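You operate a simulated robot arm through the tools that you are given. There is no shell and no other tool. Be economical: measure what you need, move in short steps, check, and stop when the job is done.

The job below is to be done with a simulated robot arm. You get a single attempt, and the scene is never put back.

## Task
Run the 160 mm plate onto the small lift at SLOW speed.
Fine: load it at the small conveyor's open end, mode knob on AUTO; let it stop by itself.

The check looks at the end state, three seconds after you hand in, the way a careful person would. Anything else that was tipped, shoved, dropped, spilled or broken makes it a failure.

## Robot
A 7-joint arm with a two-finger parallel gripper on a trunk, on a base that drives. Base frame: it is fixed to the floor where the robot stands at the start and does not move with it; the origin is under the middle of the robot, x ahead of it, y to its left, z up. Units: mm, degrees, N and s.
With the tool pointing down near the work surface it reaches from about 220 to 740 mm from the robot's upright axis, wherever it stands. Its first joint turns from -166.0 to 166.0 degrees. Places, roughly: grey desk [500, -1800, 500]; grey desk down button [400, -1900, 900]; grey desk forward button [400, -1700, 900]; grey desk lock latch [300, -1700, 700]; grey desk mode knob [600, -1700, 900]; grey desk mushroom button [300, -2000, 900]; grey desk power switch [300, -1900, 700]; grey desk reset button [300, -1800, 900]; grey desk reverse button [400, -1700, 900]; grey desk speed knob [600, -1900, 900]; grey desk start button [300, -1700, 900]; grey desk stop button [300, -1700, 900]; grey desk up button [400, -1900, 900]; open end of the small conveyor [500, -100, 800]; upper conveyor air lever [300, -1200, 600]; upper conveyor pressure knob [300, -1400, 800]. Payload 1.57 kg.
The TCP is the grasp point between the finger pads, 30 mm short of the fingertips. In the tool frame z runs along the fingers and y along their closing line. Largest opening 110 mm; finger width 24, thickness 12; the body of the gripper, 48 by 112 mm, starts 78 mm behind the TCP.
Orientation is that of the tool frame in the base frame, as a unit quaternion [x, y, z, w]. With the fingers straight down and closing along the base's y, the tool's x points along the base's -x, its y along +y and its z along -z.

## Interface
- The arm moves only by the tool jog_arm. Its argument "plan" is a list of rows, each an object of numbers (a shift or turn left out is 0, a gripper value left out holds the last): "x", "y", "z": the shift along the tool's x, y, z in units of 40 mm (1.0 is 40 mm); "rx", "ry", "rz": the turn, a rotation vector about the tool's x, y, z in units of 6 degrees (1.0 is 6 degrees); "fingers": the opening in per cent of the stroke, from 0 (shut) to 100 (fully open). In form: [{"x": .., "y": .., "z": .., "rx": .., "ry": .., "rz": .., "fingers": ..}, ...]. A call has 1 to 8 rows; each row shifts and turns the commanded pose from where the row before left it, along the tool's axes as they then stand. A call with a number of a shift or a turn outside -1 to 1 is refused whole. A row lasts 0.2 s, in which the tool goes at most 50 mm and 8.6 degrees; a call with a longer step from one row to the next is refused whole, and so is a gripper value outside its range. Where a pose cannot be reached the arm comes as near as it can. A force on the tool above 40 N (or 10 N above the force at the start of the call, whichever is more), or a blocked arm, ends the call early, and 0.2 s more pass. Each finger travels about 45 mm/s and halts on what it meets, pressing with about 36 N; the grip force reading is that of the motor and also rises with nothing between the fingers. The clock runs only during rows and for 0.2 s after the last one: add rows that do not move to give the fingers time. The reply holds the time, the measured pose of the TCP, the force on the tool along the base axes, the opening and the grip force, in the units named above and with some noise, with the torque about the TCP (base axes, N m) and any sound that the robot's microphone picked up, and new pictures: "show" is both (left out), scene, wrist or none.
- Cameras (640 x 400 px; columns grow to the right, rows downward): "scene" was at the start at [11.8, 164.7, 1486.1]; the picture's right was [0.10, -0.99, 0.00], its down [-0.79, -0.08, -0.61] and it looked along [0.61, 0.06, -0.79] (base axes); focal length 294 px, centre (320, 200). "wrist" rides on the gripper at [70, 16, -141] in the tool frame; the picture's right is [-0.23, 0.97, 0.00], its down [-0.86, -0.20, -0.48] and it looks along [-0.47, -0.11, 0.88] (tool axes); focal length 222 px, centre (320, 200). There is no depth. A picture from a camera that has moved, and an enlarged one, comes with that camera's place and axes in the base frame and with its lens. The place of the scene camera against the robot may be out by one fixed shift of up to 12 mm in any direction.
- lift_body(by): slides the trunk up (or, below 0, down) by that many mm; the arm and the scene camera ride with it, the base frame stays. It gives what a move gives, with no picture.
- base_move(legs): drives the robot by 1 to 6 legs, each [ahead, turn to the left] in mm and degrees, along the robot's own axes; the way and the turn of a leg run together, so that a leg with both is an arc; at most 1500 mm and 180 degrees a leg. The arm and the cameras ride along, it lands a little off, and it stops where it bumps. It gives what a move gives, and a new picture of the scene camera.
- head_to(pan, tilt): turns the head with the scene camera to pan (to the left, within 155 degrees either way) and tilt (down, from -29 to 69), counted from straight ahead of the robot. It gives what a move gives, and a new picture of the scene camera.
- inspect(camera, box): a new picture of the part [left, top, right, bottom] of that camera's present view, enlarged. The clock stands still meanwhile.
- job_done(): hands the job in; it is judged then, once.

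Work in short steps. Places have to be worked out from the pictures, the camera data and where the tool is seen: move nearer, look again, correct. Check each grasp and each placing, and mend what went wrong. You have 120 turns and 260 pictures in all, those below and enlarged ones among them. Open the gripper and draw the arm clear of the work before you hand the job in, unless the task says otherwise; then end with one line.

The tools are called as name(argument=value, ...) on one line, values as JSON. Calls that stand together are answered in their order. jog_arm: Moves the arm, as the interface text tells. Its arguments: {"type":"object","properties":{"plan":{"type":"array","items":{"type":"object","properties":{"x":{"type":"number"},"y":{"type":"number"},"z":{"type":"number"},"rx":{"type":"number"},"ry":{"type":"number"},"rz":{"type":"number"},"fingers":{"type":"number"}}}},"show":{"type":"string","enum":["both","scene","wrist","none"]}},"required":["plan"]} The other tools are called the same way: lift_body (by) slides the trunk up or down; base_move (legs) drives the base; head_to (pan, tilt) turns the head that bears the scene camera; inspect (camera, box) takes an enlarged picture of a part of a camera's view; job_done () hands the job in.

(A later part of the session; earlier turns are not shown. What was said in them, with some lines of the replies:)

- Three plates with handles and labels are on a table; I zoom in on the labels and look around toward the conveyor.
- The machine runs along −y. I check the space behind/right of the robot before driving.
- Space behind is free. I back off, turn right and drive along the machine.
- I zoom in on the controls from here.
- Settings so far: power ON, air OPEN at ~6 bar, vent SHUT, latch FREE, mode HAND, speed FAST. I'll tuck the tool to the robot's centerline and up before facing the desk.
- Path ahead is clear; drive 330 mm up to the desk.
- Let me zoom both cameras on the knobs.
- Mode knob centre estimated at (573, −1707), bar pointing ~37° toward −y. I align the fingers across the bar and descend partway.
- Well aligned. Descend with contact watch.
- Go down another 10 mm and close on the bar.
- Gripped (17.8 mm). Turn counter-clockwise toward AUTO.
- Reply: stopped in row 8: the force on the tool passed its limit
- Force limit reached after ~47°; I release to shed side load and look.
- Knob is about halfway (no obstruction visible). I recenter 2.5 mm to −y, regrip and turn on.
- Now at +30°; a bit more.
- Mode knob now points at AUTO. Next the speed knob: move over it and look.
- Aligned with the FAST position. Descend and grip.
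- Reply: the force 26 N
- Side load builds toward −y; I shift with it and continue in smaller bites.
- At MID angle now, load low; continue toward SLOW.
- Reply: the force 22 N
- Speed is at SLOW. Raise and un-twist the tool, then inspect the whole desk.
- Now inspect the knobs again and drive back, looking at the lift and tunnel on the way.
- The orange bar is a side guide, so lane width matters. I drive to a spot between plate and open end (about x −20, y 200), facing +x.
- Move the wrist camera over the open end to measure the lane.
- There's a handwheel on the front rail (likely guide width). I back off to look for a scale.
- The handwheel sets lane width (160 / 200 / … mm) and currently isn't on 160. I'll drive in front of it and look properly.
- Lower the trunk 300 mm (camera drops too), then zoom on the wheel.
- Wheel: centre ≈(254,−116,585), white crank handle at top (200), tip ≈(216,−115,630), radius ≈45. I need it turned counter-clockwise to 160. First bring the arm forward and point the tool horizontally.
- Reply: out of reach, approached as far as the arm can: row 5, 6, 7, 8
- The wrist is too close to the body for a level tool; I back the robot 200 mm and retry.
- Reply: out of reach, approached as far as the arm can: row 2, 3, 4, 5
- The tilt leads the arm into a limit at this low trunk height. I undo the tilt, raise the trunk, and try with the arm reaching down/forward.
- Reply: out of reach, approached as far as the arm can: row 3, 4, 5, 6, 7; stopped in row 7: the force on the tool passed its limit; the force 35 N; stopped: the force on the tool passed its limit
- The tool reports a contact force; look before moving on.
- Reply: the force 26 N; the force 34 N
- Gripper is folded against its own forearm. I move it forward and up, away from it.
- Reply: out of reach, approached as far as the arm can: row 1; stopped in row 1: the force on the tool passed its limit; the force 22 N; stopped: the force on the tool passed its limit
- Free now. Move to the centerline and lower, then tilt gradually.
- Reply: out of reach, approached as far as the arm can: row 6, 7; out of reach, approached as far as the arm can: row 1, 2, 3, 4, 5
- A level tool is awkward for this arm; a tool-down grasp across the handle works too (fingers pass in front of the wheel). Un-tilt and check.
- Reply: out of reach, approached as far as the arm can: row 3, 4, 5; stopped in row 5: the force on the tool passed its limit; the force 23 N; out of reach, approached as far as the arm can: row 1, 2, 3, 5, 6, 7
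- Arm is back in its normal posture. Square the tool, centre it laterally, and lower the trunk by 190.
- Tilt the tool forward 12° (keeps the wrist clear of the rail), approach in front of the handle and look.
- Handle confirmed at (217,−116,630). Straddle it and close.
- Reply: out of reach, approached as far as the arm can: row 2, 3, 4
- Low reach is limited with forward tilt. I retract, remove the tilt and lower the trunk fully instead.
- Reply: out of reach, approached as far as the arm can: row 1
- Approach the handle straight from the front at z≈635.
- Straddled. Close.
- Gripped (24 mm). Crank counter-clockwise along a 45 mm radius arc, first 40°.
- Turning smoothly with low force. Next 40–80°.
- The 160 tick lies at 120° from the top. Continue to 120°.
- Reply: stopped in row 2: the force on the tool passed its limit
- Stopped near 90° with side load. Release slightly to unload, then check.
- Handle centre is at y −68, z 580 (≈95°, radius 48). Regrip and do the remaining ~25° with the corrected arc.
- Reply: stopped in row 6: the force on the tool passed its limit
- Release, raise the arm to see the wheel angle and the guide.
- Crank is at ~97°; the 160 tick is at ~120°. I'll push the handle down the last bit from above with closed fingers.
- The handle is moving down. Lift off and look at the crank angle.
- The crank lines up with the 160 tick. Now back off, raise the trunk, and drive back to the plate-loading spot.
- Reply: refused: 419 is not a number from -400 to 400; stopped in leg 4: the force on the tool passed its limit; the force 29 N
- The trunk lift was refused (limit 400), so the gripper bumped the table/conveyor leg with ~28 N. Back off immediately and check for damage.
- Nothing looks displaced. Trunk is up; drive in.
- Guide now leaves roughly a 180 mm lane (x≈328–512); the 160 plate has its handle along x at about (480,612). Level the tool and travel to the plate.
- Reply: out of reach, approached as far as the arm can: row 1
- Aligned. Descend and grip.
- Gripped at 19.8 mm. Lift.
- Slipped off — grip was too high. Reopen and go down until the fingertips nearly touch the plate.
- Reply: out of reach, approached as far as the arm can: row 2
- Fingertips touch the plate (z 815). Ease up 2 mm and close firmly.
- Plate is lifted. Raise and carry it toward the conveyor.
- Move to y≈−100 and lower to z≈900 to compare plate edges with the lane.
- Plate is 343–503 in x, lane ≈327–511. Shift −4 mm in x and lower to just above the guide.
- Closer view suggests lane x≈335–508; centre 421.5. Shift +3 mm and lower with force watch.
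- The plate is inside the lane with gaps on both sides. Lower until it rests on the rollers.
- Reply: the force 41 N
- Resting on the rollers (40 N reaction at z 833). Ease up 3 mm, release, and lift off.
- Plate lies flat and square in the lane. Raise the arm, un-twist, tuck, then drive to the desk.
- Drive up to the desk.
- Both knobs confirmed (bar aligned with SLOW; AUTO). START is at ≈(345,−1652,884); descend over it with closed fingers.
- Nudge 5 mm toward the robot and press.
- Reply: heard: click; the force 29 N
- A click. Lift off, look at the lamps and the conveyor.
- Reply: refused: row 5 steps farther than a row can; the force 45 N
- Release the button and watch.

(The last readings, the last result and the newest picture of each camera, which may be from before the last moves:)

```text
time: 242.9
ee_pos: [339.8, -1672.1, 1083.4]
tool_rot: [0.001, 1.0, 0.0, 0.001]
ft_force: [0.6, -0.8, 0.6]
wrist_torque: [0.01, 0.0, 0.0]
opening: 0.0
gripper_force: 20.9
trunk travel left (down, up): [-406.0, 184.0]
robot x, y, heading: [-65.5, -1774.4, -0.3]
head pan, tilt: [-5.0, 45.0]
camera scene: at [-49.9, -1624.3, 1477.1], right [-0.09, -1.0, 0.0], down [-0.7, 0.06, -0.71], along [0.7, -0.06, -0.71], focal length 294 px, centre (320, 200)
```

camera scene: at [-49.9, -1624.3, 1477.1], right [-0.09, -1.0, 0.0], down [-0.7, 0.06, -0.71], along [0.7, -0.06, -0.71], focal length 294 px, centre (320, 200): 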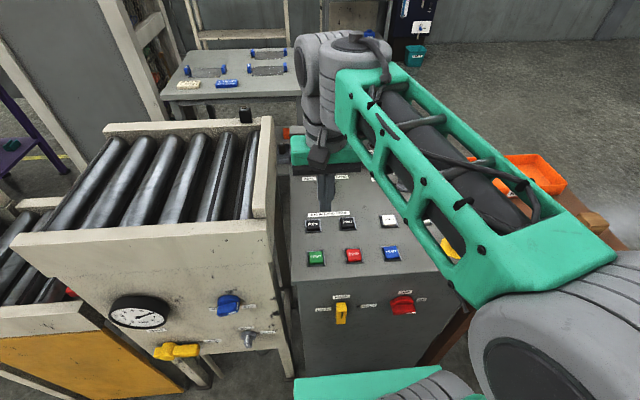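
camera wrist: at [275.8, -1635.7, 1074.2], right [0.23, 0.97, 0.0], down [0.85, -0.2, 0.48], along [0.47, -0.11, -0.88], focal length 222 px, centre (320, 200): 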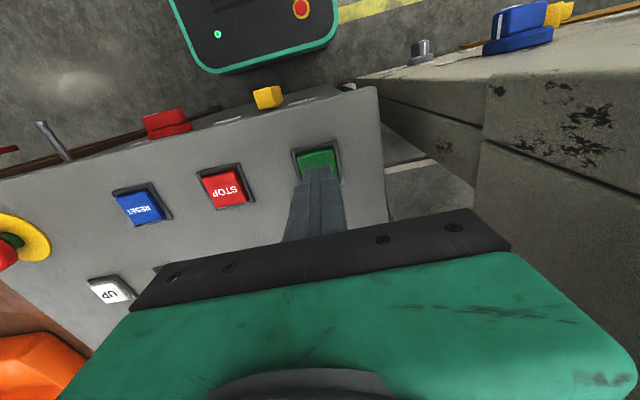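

The plate is moving into the tunnel. Keep watching while time passes.

head_to(pan=65, tilt=35)

jog_arm(plan=[{}, {}, {}, {}, {}, {}, {}, {}], show="none")

inspect(camera="scene", box=[240, 90, 440, 280])

```text
time: 244.3
ee_pos: [340.2, -1672.2, 1084.7]
tool_rot: [0.002, 1.0, 0.0, 0.001]
ft_force: [0.1, -0.3, -0.1]
wrist_torque: [-0.01, -0.03, 0.01]
opening: 0.2
gripper_force: 21.2
trunk travel left (down, up): [-406.0, 184.0]
robot x, y, heading: [-71.3, -1775.5, -0.1]
head pan, tilt: [65.0, 35.0]
camera scene: at [-93.6, -1537.4, 1491.9], right [0.91, -0.42, 0.0], down [-0.24, -0.52, -0.82], along [0.35, 0.74, -0.57], focal length 294 px, centre (320, 200)
```

scene: 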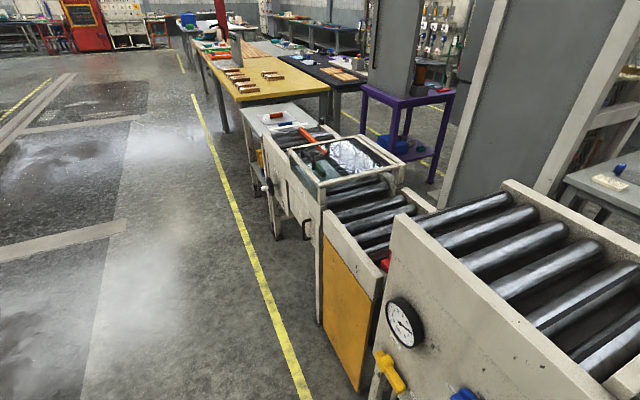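

```text
time: 246.1
ee_pos: [338.4, -1672.6, 1083.8]
tool_rot: [0.002, 1.0, 0.0, 0.001]
ft_force: [-0.7, -0.3, 0.1]
wrist_torque: [-0.02, 0.0, 0.0]
opening: 0.0
gripper_force: 21.7
trunk travel left (down, up): [-406.0, 184.0]
robot x, y, heading: [-67.6, -1777.0, 0.2]
head pan, tilt: [65.0, 35.0]
```

```text
2.11 times, centred on (340, 185) of scene
camera zoom: at [-93.7, -1537.4, 1491.9], right [0.91, -0.42, 0.0], down [-0.24, -0.52, -0.82], along [0.35, 0.74, -0.57], focal length 618 px, centre (278, 232)
```

zoom: 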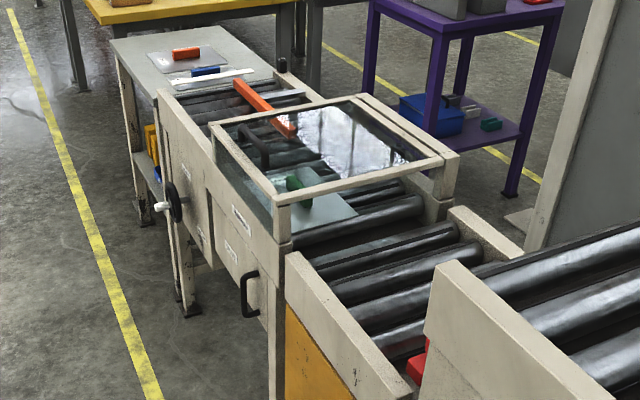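

Progressing slowly through the tunnel. Wait.

jog_arm(plan=[{}, {}, {}, {}, {}, {}, {}, {}], show="none")

jog_arm(plan=[{}, {}, {}, {}, {}, {}, {}, {}], show="none")

inspect(camera="scene", box=[240, 90, 440, 280])

```text
time: 247.9
ee_pos: [340.1, -1672.7, 1084.3]
tool_rot: [0.002, 1.0, -0.001, 0.0]
ft_force: [0.3, 0.0, -0.7]
wrist_torque: [0.0, -0.03, 0.0]
opening: 0.0
gripper_force: 21.4
trunk travel left (down, up): [-406.0, 184.0]
robot x, y, heading: [-69.3, -1776.1, 0.1]
head pan, tilt: [65.0, 35.0]
```

```text
time: 249.7
ee_pos: [341.1, -1672.6, 1084.8]
tool_rot: [0.001, 1.0, 0.0, 0.001]
ft_force: [-0.1, -0.5, 0.4]
wrist_torque: [0.01, 0.03, 0.0]
opening: 0.1
gripper_force: 21.2
trunk travel left (down, up): [-406.0, 184.0]
robot x, y, heading: [-70.5, -1777.4, 0.0]
head pan, tilt: [65.0, 35.0]
```

```text
2.11 times, centred on (340, 185) of scene
camera zoom: at [-93.7, -1537.4, 1491.9], right [0.91, -0.42, 0.0], down [-0.24, -0.52, -0.82], along [0.35, 0.74, -0.57], focal length 618 px, centre (278, 232)
```

zoom: 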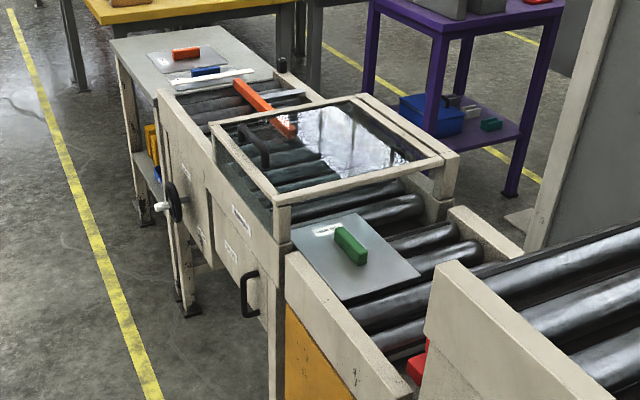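

It is moving onto the lift. Wait for it to stop by itself.

jog_arm(plan=[{}, {}, {}, {}, {}, {}, {}, {}], show="none")

jog_arm(plan=[{}, {}, {}, {}, {}, {}, {}, {}], show="none")

inspect(camera="scene", box=[280, 130, 440, 280])

jog_arm(plan=[{}, {}, {}, {}, {}, {}, {}, {}], show="none")

inspect(camera="scene", box=[280, 130, 440, 280])

```text
time: 251.5
ee_pos: [340.5, -1673.9, 1084.4]
tool_rot: [0.002, 1.0, 0.0, 0.001]
ft_force: [0.4, 0.3, 0.8]
wrist_torque: [-0.02, 0.0, 0.0]
opening: 0.0
gripper_force: 21.8
trunk travel left (down, up): [-406.0, 184.0]
robot x, y, heading: [-69.0, -1778.9, 0.1]
head pan, tilt: [65.0, 35.0]
```

```text
time: 253.3
ee_pos: [340.9, -1673.5, 1084.0]
tool_rot: [0.001, 1.0, 0.0, 0.001]
ft_force: [0.2, 0.5, -0.4]
wrist_torque: [-0.01, 0.0, 0.01]
opening: 0.2
gripper_force: 21.5
trunk travel left (down, up): [-406.0, 184.0]
robot x, y, heading: [-67.0, -1777.2, 0.0]
head pan, tilt: [65.0, 35.0]
```

```text
2.67 times, centred on (360, 205) of scene
camera zoom: at [-93.7, -1537.4, 1491.9], right [0.91, -0.42, 0.0], down [-0.24, -0.52, -0.82], along [0.35, 0.74, -0.57], focal length 783 px, centre (213, 187)
```

zoom: 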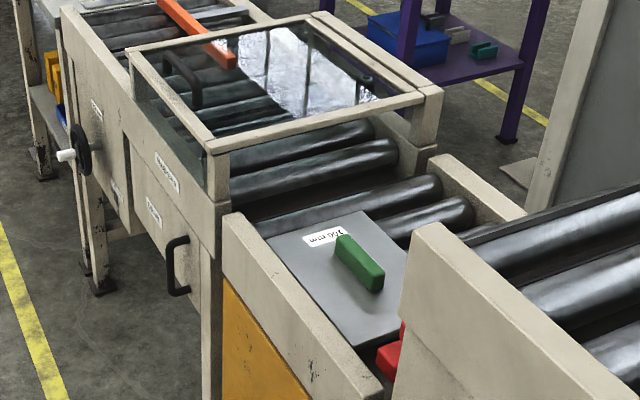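

```text
time: 255.1
ee_pos: [340.7, -1672.8, 1084.8]
tool_rot: [0.002, 1.0, 0.0, 0.001]
ft_force: [0.2, -0.4, 1.0]
wrist_torque: [0.03, -0.02, -0.05]
opening: 0.2
gripper_force: 21.5
trunk travel left (down, up): [-406.0, 184.0]
robot x, y, heading: [-68.6, -1776.5, 0.1]
head pan, tilt: [65.0, 35.0]
```

```text
2.67 times, centred on (360, 205) of scene
camera zoom: at [-93.7, -1537.4, 1491.9], right [0.91, -0.42, 0.0], down [-0.24, -0.52, -0.82], along [0.35, 0.74, -0.57], focal length 783 px, centre (213, 187)
```

zoom: 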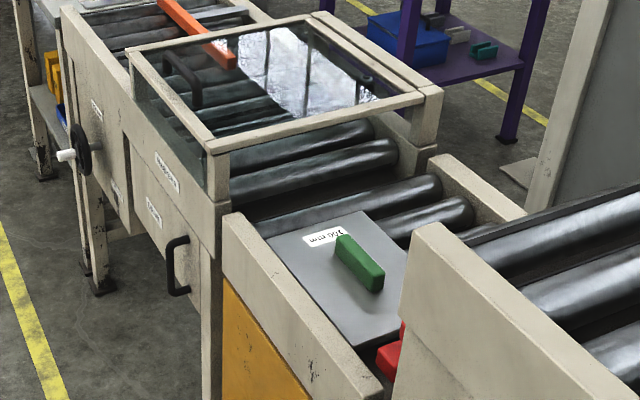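

The plate has stopped on the lift against the red stop. Check the lamps, open the gripper and draw the arm back.

jog_arm(plan=[{"y": -1, "fingers": 100}, {"y": -1}, {"z": -1}, {"z": -1}, {"x": 0.5}], show="none")

base_move(legs=[[-300, 0]])

head_to(pan=20, tilt=38)

inspect(camera="scene", box=[340, 90, 540, 260])

```text
time: 256.3
ee_pos: [319.6, -1751.2, 1167.7]
tool_rot: [0.001, 1.0, 0.001, 0.0]
ft_force: [-0.6, -0.3, 0.6]
wrist_torque: [-0.03, 0.01, 0.01]
opening: 104.1
gripper_force: 0.1
trunk travel left (down, up): [-406.0, 184.0]
robot x, y, heading: [-67.2, -1777.6, 0.2]
head pan, tilt: [65.0, 35.0]
```

```text
time: 258.4
ee_pos: [20.1, -1750.8, 1167.9]
tool_rot: [0.001, 1.0, 0.0, 0.001]
ft_force: [-0.1, -0.8, -0.3]
wrist_torque: [0.0, -0.01, -0.01]
opening: 110.0
gripper_force: 0.1
trunk travel left (down, up): [-406.0, 184.0]
robot x, y, heading: [-367.1, -1775.1, -0.2]
head pan, tilt: [65.0, 35.0]
camera scene: at [-393.1, -1537.3, 1491.9], right [0.91, -0.42, 0.0], down [-0.24, -0.52, -0.82], along [0.35, 0.74, -0.57], focal length 294 px, centre (320, 200)
```

scene: 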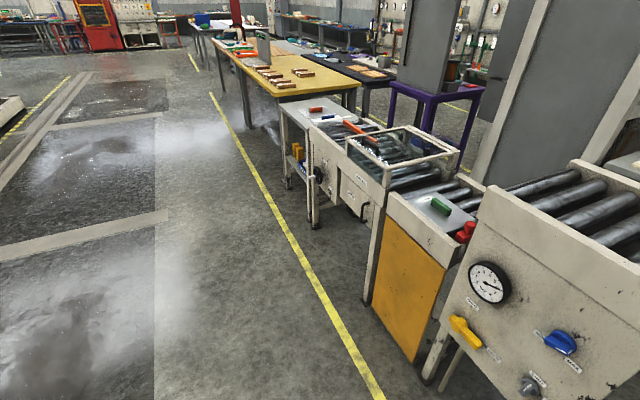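

```text
time: 259.5
ee_pos: [20.8, -1750.2, 1168.1]
tool_rot: [0.001, 1.0, 0.0, 0.0]
ft_force: [-0.1, 0.2, -0.4]
wrist_torque: [-0.01, 0.02, 0.0]
opening: 109.8
gripper_force: 0.1
trunk travel left (down, up): [-406.0, 184.0]
robot x, y, heading: [-366.9, -1778.9, 0.0]
head pan, tilt: [20.0, 38.0]
camera scene: at [-349.1, -1587.5, 1487.3], right [0.34, -0.94, 0.0], down [-0.58, -0.21, -0.79], along [0.74, 0.27, -0.62], focal length 294 px, centre (320, 200)
```

scene: 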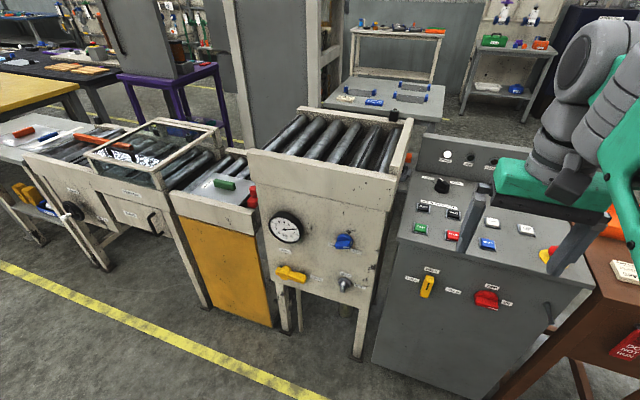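

```text
2.35 times, centred on (440, 175) of scene
camera zoom: at [-349.1, -1587.5, 1487.3], right [0.34, -0.94, 0.0], down [-0.58, -0.21, -0.79], along [0.74, 0.27, -0.62], focal length 691 px, centre (38, 259)
```

zoom: 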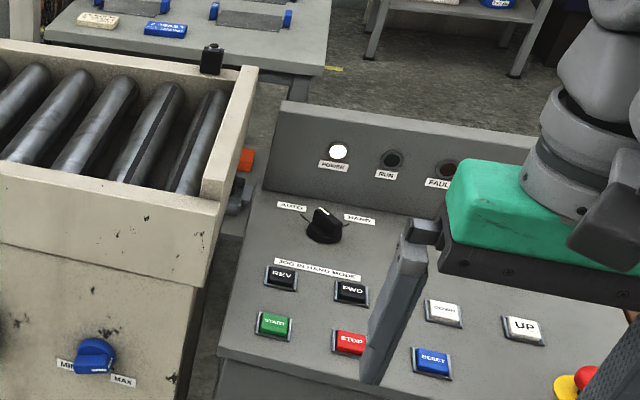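

RUN and FAULT are off, the plate is at rest on the lift, and the gripper is open and clear. Handing in.

job_done()

```text
The job is handed in.
```

The 160 mm plate ran onto the small lift at SLOW with the mode knob on AUTO, and it stopped there by itself; RUN and FAULT are off. I set the conveyor's width handwheel from 200 to 160 mm first. On one drive the gripper bumped the table or conveyor leg with about 28 N; nothing looked displaced afterwards.
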